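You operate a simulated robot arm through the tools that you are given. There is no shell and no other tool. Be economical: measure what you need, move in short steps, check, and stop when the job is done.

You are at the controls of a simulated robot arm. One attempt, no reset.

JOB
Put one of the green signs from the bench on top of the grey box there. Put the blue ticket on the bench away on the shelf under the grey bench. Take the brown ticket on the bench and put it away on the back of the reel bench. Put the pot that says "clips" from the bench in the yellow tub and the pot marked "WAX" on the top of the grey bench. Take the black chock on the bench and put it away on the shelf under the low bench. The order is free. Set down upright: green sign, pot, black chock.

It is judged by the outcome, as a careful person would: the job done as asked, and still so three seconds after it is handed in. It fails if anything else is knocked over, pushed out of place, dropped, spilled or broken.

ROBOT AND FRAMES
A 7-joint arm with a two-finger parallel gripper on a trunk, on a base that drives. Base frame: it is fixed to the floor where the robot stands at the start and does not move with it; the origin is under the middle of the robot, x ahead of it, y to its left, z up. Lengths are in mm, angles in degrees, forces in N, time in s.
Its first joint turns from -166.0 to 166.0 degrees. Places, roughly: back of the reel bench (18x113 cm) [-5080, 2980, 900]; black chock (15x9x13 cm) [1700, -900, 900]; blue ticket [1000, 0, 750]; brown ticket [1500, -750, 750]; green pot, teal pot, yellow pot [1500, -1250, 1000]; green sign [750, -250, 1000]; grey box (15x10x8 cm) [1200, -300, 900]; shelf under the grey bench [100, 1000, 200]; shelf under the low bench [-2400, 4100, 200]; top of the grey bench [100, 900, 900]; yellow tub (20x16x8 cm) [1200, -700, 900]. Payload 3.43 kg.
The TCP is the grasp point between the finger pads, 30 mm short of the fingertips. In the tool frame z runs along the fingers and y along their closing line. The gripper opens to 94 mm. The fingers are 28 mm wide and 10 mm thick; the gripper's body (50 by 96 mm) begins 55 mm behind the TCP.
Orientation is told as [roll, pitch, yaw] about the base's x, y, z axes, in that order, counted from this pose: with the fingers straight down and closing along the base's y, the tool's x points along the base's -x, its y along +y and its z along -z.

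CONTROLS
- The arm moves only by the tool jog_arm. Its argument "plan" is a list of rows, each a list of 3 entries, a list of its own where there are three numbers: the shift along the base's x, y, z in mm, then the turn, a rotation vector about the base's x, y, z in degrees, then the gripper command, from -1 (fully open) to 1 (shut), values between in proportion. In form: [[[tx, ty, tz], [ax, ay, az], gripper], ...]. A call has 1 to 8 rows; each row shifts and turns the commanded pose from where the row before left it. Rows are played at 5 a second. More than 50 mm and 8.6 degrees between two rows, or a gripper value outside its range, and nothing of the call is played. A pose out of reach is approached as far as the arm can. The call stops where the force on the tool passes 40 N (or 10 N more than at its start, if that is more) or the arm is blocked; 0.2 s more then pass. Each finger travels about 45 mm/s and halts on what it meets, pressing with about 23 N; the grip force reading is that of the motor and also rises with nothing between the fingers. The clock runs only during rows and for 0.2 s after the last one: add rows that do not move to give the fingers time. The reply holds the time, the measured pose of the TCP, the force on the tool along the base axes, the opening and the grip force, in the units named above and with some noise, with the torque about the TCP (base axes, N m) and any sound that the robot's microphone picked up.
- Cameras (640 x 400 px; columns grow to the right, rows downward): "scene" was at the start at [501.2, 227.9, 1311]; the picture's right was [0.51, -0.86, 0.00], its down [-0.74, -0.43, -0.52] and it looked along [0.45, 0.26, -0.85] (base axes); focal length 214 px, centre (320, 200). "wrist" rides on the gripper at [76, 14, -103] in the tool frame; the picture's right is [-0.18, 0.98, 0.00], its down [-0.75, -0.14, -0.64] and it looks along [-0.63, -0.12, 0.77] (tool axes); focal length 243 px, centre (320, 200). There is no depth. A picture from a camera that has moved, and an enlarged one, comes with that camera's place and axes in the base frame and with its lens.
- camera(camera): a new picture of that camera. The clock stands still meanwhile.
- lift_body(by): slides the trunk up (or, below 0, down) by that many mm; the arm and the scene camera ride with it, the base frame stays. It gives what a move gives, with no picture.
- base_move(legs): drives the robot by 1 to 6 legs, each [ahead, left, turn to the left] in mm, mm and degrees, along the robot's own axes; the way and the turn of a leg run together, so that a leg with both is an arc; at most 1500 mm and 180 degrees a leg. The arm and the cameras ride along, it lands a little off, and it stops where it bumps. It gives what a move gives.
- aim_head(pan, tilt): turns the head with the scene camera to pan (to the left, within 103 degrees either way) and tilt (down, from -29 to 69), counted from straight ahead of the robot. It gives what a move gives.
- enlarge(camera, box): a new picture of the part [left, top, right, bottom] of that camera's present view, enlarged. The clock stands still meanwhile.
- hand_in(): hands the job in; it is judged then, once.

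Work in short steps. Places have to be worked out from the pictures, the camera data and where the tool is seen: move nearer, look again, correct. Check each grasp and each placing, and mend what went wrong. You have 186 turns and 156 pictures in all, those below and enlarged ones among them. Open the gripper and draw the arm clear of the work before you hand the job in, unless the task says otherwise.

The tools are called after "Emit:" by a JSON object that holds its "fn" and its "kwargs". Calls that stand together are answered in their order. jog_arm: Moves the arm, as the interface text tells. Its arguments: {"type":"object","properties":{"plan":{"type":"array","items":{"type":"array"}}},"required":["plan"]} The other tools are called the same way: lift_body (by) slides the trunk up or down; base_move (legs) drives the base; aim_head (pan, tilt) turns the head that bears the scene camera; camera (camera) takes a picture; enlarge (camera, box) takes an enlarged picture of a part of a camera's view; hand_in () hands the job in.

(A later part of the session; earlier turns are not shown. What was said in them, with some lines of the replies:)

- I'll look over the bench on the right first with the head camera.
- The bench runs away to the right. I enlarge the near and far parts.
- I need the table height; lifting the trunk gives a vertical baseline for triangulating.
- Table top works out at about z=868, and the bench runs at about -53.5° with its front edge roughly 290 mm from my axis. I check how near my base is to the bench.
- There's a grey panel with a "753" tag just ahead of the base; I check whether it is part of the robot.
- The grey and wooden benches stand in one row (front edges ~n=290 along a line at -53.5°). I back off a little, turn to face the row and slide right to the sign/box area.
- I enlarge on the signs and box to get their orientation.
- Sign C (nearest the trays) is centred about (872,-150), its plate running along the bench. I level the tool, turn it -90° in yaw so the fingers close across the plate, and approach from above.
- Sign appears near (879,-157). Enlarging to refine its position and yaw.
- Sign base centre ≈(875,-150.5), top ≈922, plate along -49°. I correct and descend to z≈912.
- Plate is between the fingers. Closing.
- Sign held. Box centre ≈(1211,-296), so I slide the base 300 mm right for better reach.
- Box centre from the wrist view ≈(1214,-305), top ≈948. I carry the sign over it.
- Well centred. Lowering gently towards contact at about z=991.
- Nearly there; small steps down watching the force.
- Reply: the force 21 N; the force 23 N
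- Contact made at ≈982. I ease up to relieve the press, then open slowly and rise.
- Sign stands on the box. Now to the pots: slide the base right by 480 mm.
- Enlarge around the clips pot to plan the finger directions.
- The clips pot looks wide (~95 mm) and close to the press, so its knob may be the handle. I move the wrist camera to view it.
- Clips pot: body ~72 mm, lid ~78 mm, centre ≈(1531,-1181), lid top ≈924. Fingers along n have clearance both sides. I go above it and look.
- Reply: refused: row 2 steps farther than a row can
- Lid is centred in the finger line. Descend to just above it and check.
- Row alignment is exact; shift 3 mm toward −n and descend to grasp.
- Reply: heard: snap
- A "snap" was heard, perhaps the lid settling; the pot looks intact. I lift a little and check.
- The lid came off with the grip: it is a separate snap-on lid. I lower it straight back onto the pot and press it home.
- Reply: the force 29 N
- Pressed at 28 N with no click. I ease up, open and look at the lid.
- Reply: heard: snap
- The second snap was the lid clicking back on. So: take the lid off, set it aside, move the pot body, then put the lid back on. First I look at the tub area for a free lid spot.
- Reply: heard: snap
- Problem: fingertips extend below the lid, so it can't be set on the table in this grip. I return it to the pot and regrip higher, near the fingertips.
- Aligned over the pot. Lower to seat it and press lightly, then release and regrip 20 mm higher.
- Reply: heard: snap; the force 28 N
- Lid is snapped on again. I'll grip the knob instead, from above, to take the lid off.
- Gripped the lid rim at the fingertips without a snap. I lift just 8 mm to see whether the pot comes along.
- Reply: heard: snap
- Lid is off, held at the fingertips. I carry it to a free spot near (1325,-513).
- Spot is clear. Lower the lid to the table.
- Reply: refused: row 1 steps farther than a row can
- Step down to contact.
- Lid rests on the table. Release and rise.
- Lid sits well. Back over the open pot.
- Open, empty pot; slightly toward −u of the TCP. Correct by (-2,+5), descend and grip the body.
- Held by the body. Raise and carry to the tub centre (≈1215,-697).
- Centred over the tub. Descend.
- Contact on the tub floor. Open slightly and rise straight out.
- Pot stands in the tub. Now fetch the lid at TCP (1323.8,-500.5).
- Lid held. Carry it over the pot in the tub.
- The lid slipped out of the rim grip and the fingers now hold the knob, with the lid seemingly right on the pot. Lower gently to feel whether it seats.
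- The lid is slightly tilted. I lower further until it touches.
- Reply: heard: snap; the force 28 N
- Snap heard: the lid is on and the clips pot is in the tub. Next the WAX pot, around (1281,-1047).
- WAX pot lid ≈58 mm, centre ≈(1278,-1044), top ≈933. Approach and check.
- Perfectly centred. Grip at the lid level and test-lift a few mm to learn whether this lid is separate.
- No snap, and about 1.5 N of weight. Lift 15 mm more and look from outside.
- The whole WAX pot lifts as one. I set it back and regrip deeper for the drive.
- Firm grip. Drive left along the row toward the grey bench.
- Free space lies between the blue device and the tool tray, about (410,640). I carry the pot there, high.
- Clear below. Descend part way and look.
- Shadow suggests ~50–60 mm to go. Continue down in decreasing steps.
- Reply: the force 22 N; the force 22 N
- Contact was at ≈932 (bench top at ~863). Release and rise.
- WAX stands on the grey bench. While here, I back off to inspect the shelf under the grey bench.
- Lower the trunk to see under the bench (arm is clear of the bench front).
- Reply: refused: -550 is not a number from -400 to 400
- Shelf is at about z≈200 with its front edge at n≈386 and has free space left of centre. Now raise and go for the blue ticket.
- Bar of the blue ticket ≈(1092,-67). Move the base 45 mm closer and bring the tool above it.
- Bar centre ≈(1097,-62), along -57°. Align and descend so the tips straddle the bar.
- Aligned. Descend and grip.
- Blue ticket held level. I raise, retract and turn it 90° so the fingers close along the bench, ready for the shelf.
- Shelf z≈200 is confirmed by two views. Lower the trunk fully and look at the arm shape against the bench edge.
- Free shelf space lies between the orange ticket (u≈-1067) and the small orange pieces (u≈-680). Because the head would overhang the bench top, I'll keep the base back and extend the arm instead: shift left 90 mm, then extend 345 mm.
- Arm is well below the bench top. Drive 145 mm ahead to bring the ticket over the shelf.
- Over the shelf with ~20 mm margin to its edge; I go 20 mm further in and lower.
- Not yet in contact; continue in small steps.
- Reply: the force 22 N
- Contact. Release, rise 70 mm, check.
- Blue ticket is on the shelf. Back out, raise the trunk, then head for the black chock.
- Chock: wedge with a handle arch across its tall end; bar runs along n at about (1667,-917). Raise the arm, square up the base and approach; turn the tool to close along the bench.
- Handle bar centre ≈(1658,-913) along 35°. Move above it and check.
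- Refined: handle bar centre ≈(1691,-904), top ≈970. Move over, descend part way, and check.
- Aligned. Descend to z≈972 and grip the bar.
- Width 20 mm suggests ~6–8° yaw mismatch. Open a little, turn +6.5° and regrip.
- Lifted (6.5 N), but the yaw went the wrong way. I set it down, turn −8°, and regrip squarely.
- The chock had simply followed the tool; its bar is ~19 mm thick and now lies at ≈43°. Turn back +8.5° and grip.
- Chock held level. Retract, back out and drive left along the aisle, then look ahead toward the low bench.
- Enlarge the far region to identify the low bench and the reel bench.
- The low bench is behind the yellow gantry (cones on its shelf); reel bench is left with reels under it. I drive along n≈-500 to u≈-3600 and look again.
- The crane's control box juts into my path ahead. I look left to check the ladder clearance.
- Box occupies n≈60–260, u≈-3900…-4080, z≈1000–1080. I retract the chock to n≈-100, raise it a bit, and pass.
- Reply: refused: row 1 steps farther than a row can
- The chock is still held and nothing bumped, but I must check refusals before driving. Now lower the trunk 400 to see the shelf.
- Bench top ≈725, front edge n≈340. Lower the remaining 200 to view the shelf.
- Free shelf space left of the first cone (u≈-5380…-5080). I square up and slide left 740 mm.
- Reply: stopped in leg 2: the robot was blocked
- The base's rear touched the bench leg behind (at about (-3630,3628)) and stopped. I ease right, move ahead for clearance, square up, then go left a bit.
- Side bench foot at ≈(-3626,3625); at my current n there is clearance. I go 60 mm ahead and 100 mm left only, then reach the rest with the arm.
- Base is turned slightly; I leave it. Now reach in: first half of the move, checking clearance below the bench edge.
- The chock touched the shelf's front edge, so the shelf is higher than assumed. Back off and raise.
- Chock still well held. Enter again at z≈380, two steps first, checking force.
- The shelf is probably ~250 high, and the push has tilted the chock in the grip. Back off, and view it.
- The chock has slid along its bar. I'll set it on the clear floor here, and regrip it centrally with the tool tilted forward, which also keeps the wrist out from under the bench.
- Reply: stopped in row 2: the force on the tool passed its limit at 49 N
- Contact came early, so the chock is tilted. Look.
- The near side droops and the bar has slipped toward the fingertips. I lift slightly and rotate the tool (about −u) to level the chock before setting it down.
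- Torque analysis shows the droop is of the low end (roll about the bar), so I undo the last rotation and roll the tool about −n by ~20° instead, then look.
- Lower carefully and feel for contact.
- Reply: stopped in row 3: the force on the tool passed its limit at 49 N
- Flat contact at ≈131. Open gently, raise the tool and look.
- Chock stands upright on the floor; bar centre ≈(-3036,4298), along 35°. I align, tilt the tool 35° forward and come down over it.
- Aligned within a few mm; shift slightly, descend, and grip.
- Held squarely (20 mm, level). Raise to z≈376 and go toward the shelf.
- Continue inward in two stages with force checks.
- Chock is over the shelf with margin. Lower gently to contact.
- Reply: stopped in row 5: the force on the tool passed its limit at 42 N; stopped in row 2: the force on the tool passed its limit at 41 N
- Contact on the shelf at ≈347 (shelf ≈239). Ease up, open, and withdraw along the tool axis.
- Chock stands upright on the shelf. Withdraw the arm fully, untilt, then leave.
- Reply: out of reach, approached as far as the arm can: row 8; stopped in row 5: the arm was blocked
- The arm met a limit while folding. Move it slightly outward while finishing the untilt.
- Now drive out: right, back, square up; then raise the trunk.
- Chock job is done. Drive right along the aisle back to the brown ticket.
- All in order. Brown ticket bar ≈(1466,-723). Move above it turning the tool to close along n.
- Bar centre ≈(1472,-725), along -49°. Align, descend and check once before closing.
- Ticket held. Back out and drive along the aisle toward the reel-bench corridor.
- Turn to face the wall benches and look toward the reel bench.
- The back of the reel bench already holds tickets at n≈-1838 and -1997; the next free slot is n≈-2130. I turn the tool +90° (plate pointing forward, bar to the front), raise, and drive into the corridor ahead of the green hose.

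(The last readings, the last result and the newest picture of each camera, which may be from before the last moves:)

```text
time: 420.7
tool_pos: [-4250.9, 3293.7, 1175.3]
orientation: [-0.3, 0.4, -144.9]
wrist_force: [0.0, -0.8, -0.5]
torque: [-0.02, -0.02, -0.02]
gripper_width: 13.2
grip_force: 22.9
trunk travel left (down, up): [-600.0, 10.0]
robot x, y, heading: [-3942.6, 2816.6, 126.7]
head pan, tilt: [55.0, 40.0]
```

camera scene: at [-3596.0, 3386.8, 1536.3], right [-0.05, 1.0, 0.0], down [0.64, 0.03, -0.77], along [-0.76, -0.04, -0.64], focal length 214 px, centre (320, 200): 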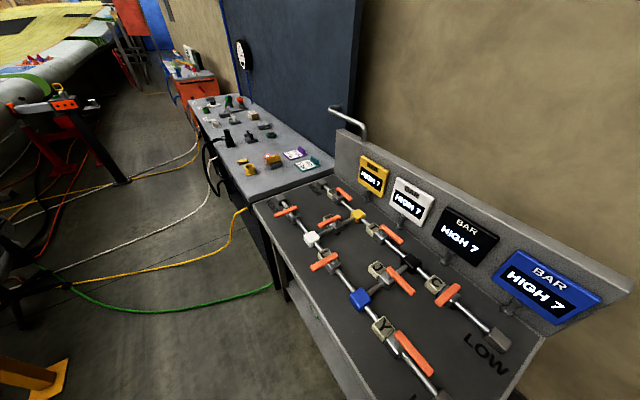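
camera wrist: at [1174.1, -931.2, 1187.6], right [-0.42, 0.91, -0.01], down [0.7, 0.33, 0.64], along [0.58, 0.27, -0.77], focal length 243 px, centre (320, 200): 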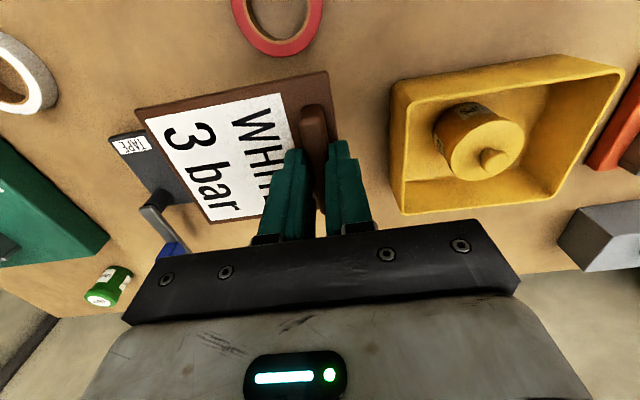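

Emit:
{"fn": "base_move", "kwargs": {"legs": [[65, 0, 0]]}}

Emit:
{"fn": "jog_arm", "kwargs": {"plan": [[[-41, -19, 0], [0, 0, 0], 1], [[-41, -19, 0], [0, 0, 0], 1], [[-41, -19, 0], [0, 0, 0], 1], [[-41, -19, 0], [0, 0, 0], 1], [[-41, -19, 0], [0, 0, 0], 1], [[-41, -19, 0], [0, 0, 0], 1], [[-41, -19, 0], [0, 0, 0], 1], [[-41, -19, 0], [0, 0, 0], 1]]}}

Emit:
{"fn": "jog_arm", "kwargs": {"plan": [[[-41, -19, 0], [0, 0, 0], 1], [[-41, -19, 0], [0, 0, 0], 1], [[-41, -19, 0], [0, 0, 0], 1], [[-41, -19, 0], [0, 0, 0], 1], [[-30, -14, 0], [0, 0, 0], 1], [[0, 0, 0], [0, 0, 0], 1]]}}

Emit:
{"fn": "camera", "kwargs": {"camera": "wrist"}}

```text
time: 421.7
tool_pos: [-4289.8, 3346.3, 1174.2]
orientation: [-0.2, 0.4, -144.9]
wrist_force: [-0.7, 0.5, -0.7]
torque: [-0.02, 0.0, 0.02]
gripper_width: 12.9
grip_force: 23.4
trunk travel left (down, up): [-600.0, 10.0]
robot x, y, heading: [-3981.5, 2868.1, 126.8]
head pan, tilt: [55.0, 40.0]
```

```text
time: 423.5
tool_pos: [-4620.9, 3193.4, 1173.9]
orientation: [-0.2, 0.4, -145.0]
wrist_force: [0.0, -0.1, 0.1]
torque: [-0.02, -0.04, -0.02]
gripper_width: 13.1
grip_force: 23.0
trunk travel left (down, up): [-600.0, 10.0]
robot x, y, heading: [-3980.5, 2868.1, 127.0]
head pan, tilt: [55.0, 40.0]
```

```text
time: 424.9
tool_pos: [-4811.5, 3103.0, 1174.3]
orientation: [-0.4, 0.4, -144.9]
wrist_force: [0.8, -0.6, -0.2]
torque: [-0.02, 0.0, -0.03]
gripper_width: 13.3
grip_force: 22.4
trunk travel left (down, up): [-600.0, 10.0]
robot x, y, heading: [-3978.8, 2870.2, 126.7]
head pan, tilt: [55.0, 40.0]
```

```text
9 pictures are left
camera wrist: at [-4741.4, 3133.8, 1276.6], right [0.41, -0.91, -0.01], down [-0.7, -0.32, 0.64], along [-0.58, -0.26, -0.77], focal length 243 px, centre (320, 200)
```

wrist: 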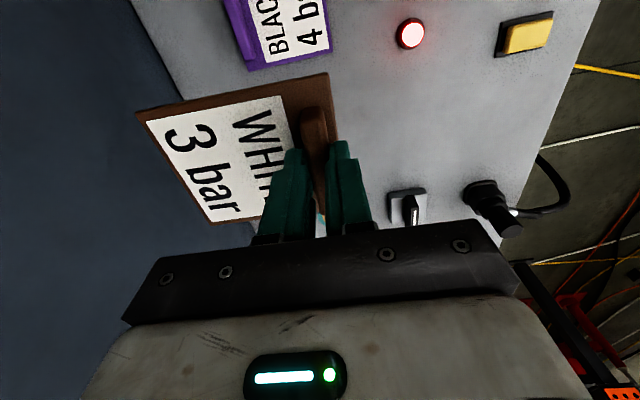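

Purple ticket's edge is at n≈-2002, so I aim for TCP (n=-2110, u=-5380), i.e. ≈(-4894,3067), and descend part way.

Emit:
{"fn": "jog_arm", "kwargs": {"plan": [[[-41, -18, 0], [0, 0, 0], 1], [[-41, -18, 0], [0, 0, 0], 1], [[0, 0, -45], [0, 0, 0], 1], [[0, 0, -45], [0, 0, 0], 1], [[0, 0, -45], [0, 0, 0], 1], [[0, 0, -30], [0, 0, 0], 1], [[0, 0, 0], [0, 0, 0], 1]]}}

Emit:
{"fn": "camera", "kwargs": {"camera": "wrist"}}

```text
time: 426.5
tool_pos: [-4832.8, 3076.3, 985.9]
orientation: [-0.2, 0.3, -144.9]
wrist_force: [0.3, 1.2, 0.0]
torque: [0.02, 0.02, 0.01]
gripper_width: 13.3
grip_force: 22.6
out of reach, approached as far as the arm can: row 1, 2
trunk travel left (down, up): [-600.0, 10.0]
robot x, y, heading: [-3976.9, 2867.0, 126.8]
head pan, tilt: [55.0, 40.0]
```

```text
8 pictures are left
camera wrist: at [-4761.4, 3106.7, 1087.9], right [0.41, -0.91, -0.01], down [-0.7, -0.32, 0.64], along [-0.58, -0.26, -0.77], focal length 243 px, centre (320, 200)
```

wrist: 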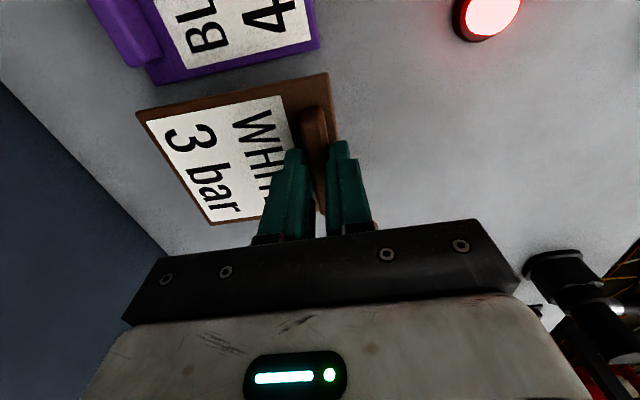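

Too far at that height for the arm; at this lower height try again: 45 mm more along −n.

Emit:
{"fn": "jog_arm", "kwargs": {"plan": [[[-36, -27, 0], [0, 0, 0], 1], [[0, 0, 0], [0, 0, 0], 1]]}}

```text
time: 427.1
tool_pos: [-4844.5, 3058.1, 993.0]
orientation: [-0.4, 0.2, -144.9]
wrist_force: [0.5, -0.2, 0.2]
torque: [-0.02, -0.02, 0.03]
gripper_width: 13.4
grip_force: 22.8
out of reach, approached as far as the arm can: row 1
trunk travel left (down, up): [-600.0, 10.0]
robot x, y, heading: [-3982.4, 2868.4, 126.8]
head pan, tilt: [55.0, 40.0]
```

Reach limit. The ticket now clears the purple one by ~20 mm; a small base move ahead (22 mm) puts it in line with the other tickets.

Emit:
{"fn": "base_move", "kwargs": {"legs": [[22, 0, 0]]}}

Emit:
{"fn": "jog_arm", "kwargs": {"plan": [[[0, 0, -20], [0, 0, 0], 1], [[0, 0, -15], [0, 0, 0], 1], [[0, 0, 0], [0, 0, 0], 1]]}}

Emit:
{"fn": "camera", "kwargs": {"camera": "wrist"}}

```text
time: 427.9
tool_pos: [-4858.4, 3075.8, 991.9]
orientation: [-0.4, 0.2, -145.0]
wrist_force: [0.2, 0.0, -0.9]
torque: [-0.03, -0.03, 0.02]
gripper_width: 13.1
grip_force: 23.1
trunk travel left (down, up): [-600.0, 10.0]
robot x, y, heading: [-3996.9, 2884.2, 126.8]
head pan, tilt: [55.0, 40.0]
```

```text
time: 428.7
tool_pos: [-4852.8, 3075.8, 971.1]
orientation: [-0.4, 0.2, -144.9]
wrist_force: [1.0, 0.1, -0.8]
torque: [-0.01, -0.03, -0.01]
gripper_width: 13.1
grip_force: 23.1
out of reach, approached as far as the arm can: row 1, 2
trunk travel left (down, up): [-600.0, 10.0]
robot x, y, heading: [-3992.0, 2886.1, 126.8]
head pan, tilt: [55.0, 40.0]
```

```text
7 pictures are left
camera wrist: at [-4781.7, 3105.8, 1072.3], right [0.42, -0.91, -0.01], down [-0.7, -0.32, 0.64], along [-0.58, -0.26, -0.77], focal length 243 px, centre (320, 200)
```

wrist: 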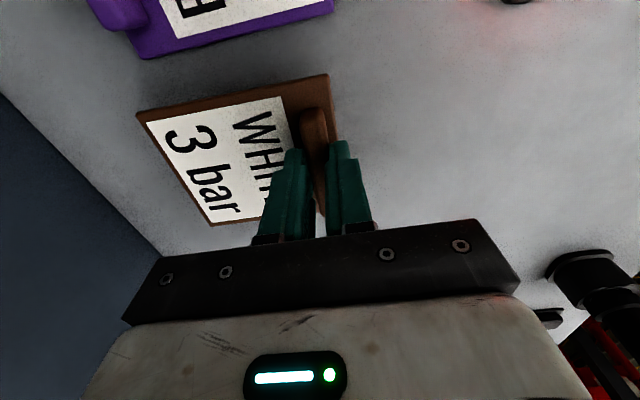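

The arm is at its reach edge, so I lower with the trunk instead, in small steps.

Emit:
{"fn": "lift_body", "kwargs": {"by": -22}}

Emit:
{"fn": "camera", "kwargs": {"camera": "wrist"}}

```text
time: 429.4
tool_pos: [-4853.9, 3075.2, 948.5]
orientation: [-0.4, 0.2, -144.9]
wrist_force: [-0.3, 0.4, -0.1]
torque: [0.0, -0.02, 0.01]
gripper_width: 13.0
grip_force: 23.4
trunk travel left (down, up): [-578.0, 32.0]
robot x, y, heading: [-3997.7, 2886.9, 126.8]
head pan, tilt: [55.0, 40.0]
```

```text
6 pictures are left
camera wrist: at [-4781.9, 3105.6, 1050.4], right [0.42, -0.91, -0.01], down [-0.7, -0.32, 0.64], along [-0.59, -0.26, -0.77], focal length 243 px, centre (320, 200)
```

wrist: 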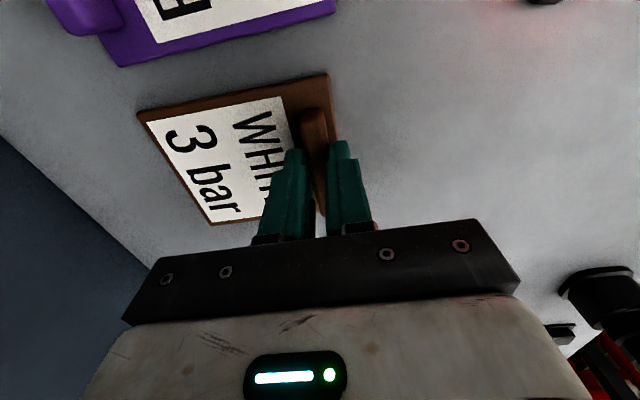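

Comparing sizes with the purple ticket, the bench top is only ~10 mm below. Step down 4 mm at a time.

Emit:
{"fn": "lift_body", "kwargs": {"by": -5}}

Emit:
{"fn": "lift_body", "kwargs": {"by": -4}}

Emit:
{"fn": "lift_body", "kwargs": {"by": -3}}

```text
time: 429.9
tool_pos: [-4853.4, 3074.5, 946.5]
orientation: [-0.6, -0.1, -145.0]
wrist_force: [3.4, -1.5, 22.7]
torque: [-0.07, -0.17, 0.0]
gripper_width: 13.4
grip_force: 23.3
trunk travel left (down, up): [-573.0, 37.0]
robot x, y, heading: [-3989.3, 2884.4, 126.8]
head pan, tilt: [55.0, 40.0]
```

```text
time: 430.5
tool_pos: [-4853.9, 3075.0, 940.5]
orientation: [-0.5, 0.0, -144.9]
wrist_force: [-3.6, -1.9, 19.7]
torque: [-0.17, 0.06, 0.04]
gripper_width: 13.3
grip_force: 23.1
trunk travel left (down, up): [-569.0, 41.0]
robot x, y, heading: [-3995.9, 2887.6, 127.0]
head pan, tilt: [55.0, 40.0]
```

```text
time: 431.0
tool_pos: [-4852.6, 3074.8, 937.0]
orientation: [-0.6, 0.1, -145.0]
wrist_force: [-5.2, 0.6, 19.1]
torque: [-0.12, 0.07, -0.02]
gripper_width: 13.3
grip_force: 23.4
trunk travel left (down, up): [-566.0, 44.0]
robot x, y, heading: [-3995.7, 2883.6, 126.7]
head pan, tilt: [55.0, 40.0]
```

Contact made (bench ≈903). Open the fingers, then rise with the trunk.

Emit:
{"fn": "jog_arm", "kwargs": {"plan": [[[0, 0, 0], [0, 0, 0], 0.6], [[0, 0, 0], [0, 0, 0], 0.3], [[0, 0, 0], [0, 0, 0], 0.1], [[0, 0, 0], [0, 0, 0], 0.1]]}}

Emit:
{"fn": "lift_body", "kwargs": {"by": 44}}

Emit:
{"fn": "camera", "kwargs": {"camera": "wrist"}}

```text
time: 432.0
tool_pos: [-4852.4, 3076.0, 935.3]
orientation: [-0.4, 0.3, -144.8]
wrist_force: [0.2, 3.0, 8.0]
torque: [-0.1, -0.09, 0.01]
gripper_width: 40.9
grip_force: 0.1
trunk travel left (down, up): [-566.0, 44.0]
robot x, y, heading: [-3994.9, 2880.7, 126.7]
head pan, tilt: [55.0, 40.0]
```

```text
time: 432.9
tool_pos: [-4852.1, 3073.7, 980.5]
orientation: [-0.3, 0.2, -144.9]
wrist_force: [0.0, 0.6, -0.6]
torque: [-0.02, -0.04, -0.02]
gripper_width: 42.0
grip_force: 0.1
trunk travel left (down, up): [-610.0, 0.0]
robot x, y, heading: [-3998.4, 2883.8, 126.7]
head pan, tilt: [55.0, 40.0]
```

```text
5 pictures are left
camera wrist: at [-4781.7, 3105.6, 1082.3], right [0.42, -0.91, -0.01], down [-0.7, -0.32, 0.64], along [-0.58, -0.26, -0.77], focal length 243 px, centre (320, 200)
```

wrist: 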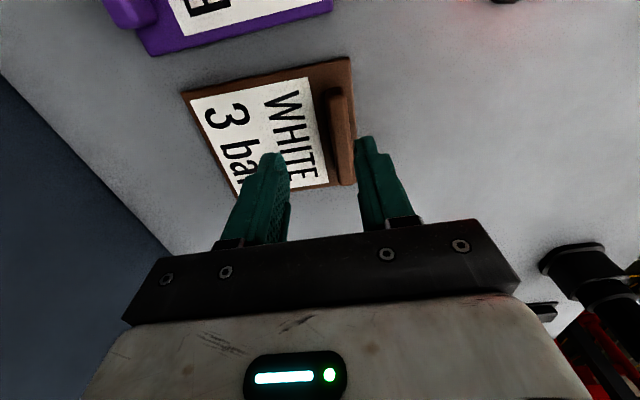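

Ticket lies flat at the back, but its front edge is near the zone's edge; I'd like it ~40 mm further back. I'll nudge it with closed, forward-tilted fingers: first pull back, close and tilt.

Emit:
{"fn": "jog_arm", "kwargs": {"plan": [[[25, -15, 20], [0, 0, 0], 1], [[25, -15, 20], [0, 0, 0], 1], [[10, -5, 0], [1.74, 7.8, 0], 1], [[0, 0, 0], [1.74, 7.8, 0], 1], [[0, 0, 0], [1.74, 7.8, 0], 1], [[0, 0, 0], [0, 0, 0], 1]]}}

```text
time: 434.3
tool_pos: [-4793.9, 3039.0, 1020.2]
orientation: [-18.6, -15.7, -142.4]
wrist_force: [1.0, -0.5, -0.3]
torque: [0.02, 0.04, -0.02]
gripper_width: 0.0
grip_force: 22.7
trunk travel left (down, up): [-610.0, 0.0]
robot x, y, heading: [-3998.0, 2886.8, 126.6]
head pan, tilt: [55.0, 40.0]
```

Emit:
{"fn": "jog_arm", "kwargs": {"plan": [[[-10, -3, -30], [0, 0, 0], 1], [[-6, -3, -27], [0, 0, 0], 1], [[0, 0, 0], [0, 0, 0], 1]]}}

Emit:
{"fn": "camera", "kwargs": {"camera": "wrist"}}

```text
time: 435.1
tool_pos: [-4810.4, 3034.1, 962.3]
orientation: [-18.6, -15.7, -142.4]
wrist_force: [-0.2, -0.3, 0.1]
torque: [0.03, -0.03, 0.03]
gripper_width: 0.0
grip_force: 23.1
trunk travel left (down, up): [-610.0, 0.0]
robot x, y, heading: [-3998.1, 2885.7, 127.0]
head pan, tilt: [55.0, 40.0]
```

```text
4 pictures are left
camera wrist: at [-4703.5, 3055.9, 1030.5], right [0.36, -0.9, -0.25], down [-0.39, -0.39, 0.83], along [-0.85, -0.2, -0.49], focal length 243 px, centre (320, 200)
```

wrist: 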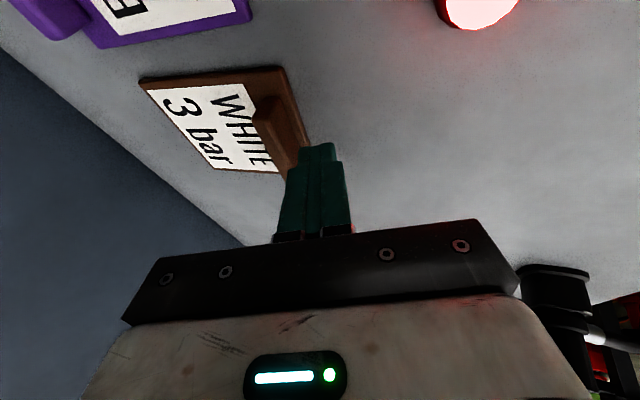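

Tip is in front of the bar, aligned. Lower 17 mm (above the plate) and push the bar gently ~42 mm toward the wall.

Emit:
{"fn": "jog_arm", "kwargs": {"plan": [[[4, 3, -17], [0, 0, 0], 1], [[-5.4, 7.2, 0], [0, 0, 0], 1], [[-5.4, 7.2, 0], [0, 0, 0], 1], [[-5.4, 7.2, 0], [0, 0, 0], 1], [[-5.4, 7.2, 0], [0, 0, 0], 1], [[-5.4, 7.2, 0], [0, 0, 0], 1], [[-5.4, 7.2, 0], [0, 0, 0], 1], [[0, 0, 0], [0, 0, 0], 1]]}}

Emit:
{"fn": "camera", "kwargs": {"camera": "wrist"}}

```text
time: 436.9
tool_pos: [-4837.7, 3080.4, 946.6]
orientation: [-18.5, -15.6, -142.3]
wrist_force: [-1.3, -0.2, 0.5]
torque: [-0.04, 0.02, 0.03]
gripper_width: 0.0
grip_force: 22.7
trunk travel left (down, up): [-610.0, 0.0]
robot x, y, heading: [-3994.1, 2885.0, 126.8]
head pan, tilt: [55.0, 40.0]
```

```text
3 pictures are left
camera wrist: at [-4730.5, 3102.9, 1014.9], right [0.36, -0.9, -0.25], down [-0.39, -0.39, 0.83], along [-0.85, -0.2, -0.49], focal length 243 px, centre (320, 200)
```

wrist: 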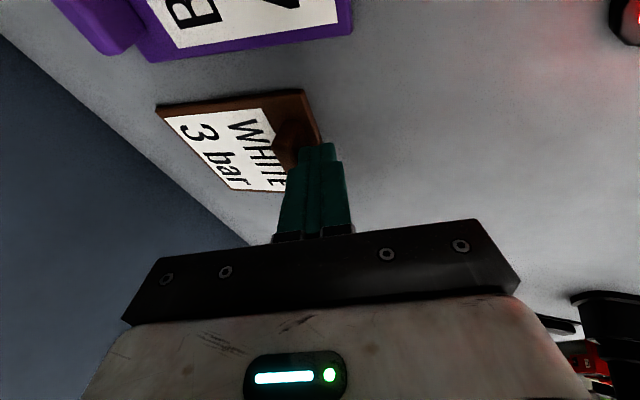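

The ticket is now centred on the strip (u≈-5366…-5475), clear of the purple one. Withdraw the arm upward and back, then take a last look.

Emit:
{"fn": "jog_arm", "kwargs": {"plan": [[[6, -8, 12], [0, 0, 0], 1], [[10, -5, 40], [0, 0, 0], 1], [[10, -5, 45], [0, 0, 0], 1], [[10, -5, 45], [0, 0, 0], 0], [[40, 0, 20], [0, 0, 0], -1], [[40, 0, 20], [0, 0, 0], -1], [[40, 0, 0], [0, 0, 0], -1], [[40, 0, 0], [0, 0, 0], -1]]}}

Emit:
{"fn": "base_move", "kwargs": {"legs": [[-60, 0, 0], [0, -350, 0]]}}

Emit:
{"fn": "camera", "kwargs": {"camera": "scene"}}

```text
time: 438.7
tool_pos: [-4641.1, 3056.3, 1128.1]
orientation: [-18.7, -15.7, -142.4]
wrist_force: [-0.6, -0.2, 0.1]
torque: [-0.01, -0.04, -0.01]
gripper_width: 93.9
grip_force: 0.1
trunk travel left (down, up): [-610.0, 0.0]
robot x, y, heading: [-3994.5, 2884.6, 126.8]
head pan, tilt: [55.0, 40.0]
```

```text
time: 441.4
tool_pos: [-4336.3, 3211.4, 1127.3]
orientation: [-18.6, -15.7, -142.5]
wrist_force: [0.2, 0.8, -0.7]
torque: [-0.02, 0.0, -0.03]
gripper_width: 94.3
grip_force: 0.1
trunk travel left (down, up): [-610.0, 0.0]
robot x, y, heading: [-3686.0, 3036.6, 126.7]
head pan, tilt: [55.0, 40.0]
```

```text
2 pictures are left
camera scene: at [-4195.4, 3271.3, 1546.3], right [-0.03, 1.0, 0.0], down [0.64, 0.02, -0.77], along [-0.77, -0.02, -0.64], focal length 214 px, centre (320, 200)
```

scene: 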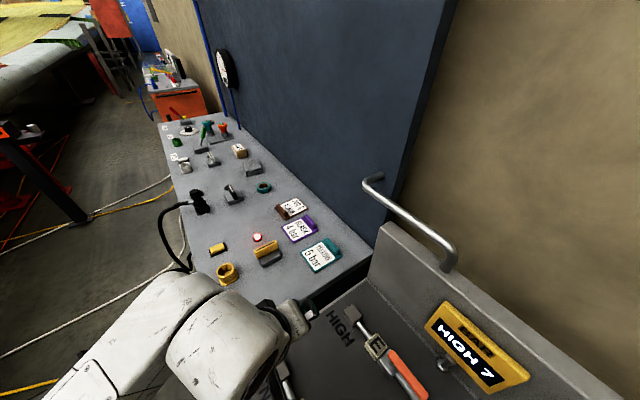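

The brown ticket lies in the row at the back of the reel bench and the arm is clear. Handing in.

Emit:
{"fn": "hand_in", "kwargs": {}}

```text
The job is handed in.
```

I finished all six placements and handed the job in; the result has not come back.

- **Green sign:** it stands upright on the grey box.
- **Clips pot:** it is in the yellow tub. Its lid came off when I first gripped it, so I moved the pot and lid separately and pressed the lid back on until it snapped.
- **WAX pot:** it stands on top of the grey bench.
- **Blue ticket:** it lies on the shelf under the grey bench.
- **Black chock:** it stands upright on the shelf under the low bench. It knocked the shelf's front edge twice and slipped in the grip. I set it on the floor and regripped it before placing it. The rear of my base also touched the leg of the neighbouring bench once, and I did not check afterwards whether that bench moved.
- **Brown ticket:** it lies at the back of the reel bench, next to the purple and teal tickets. I nudged it about 40 mm further back after setting it down.
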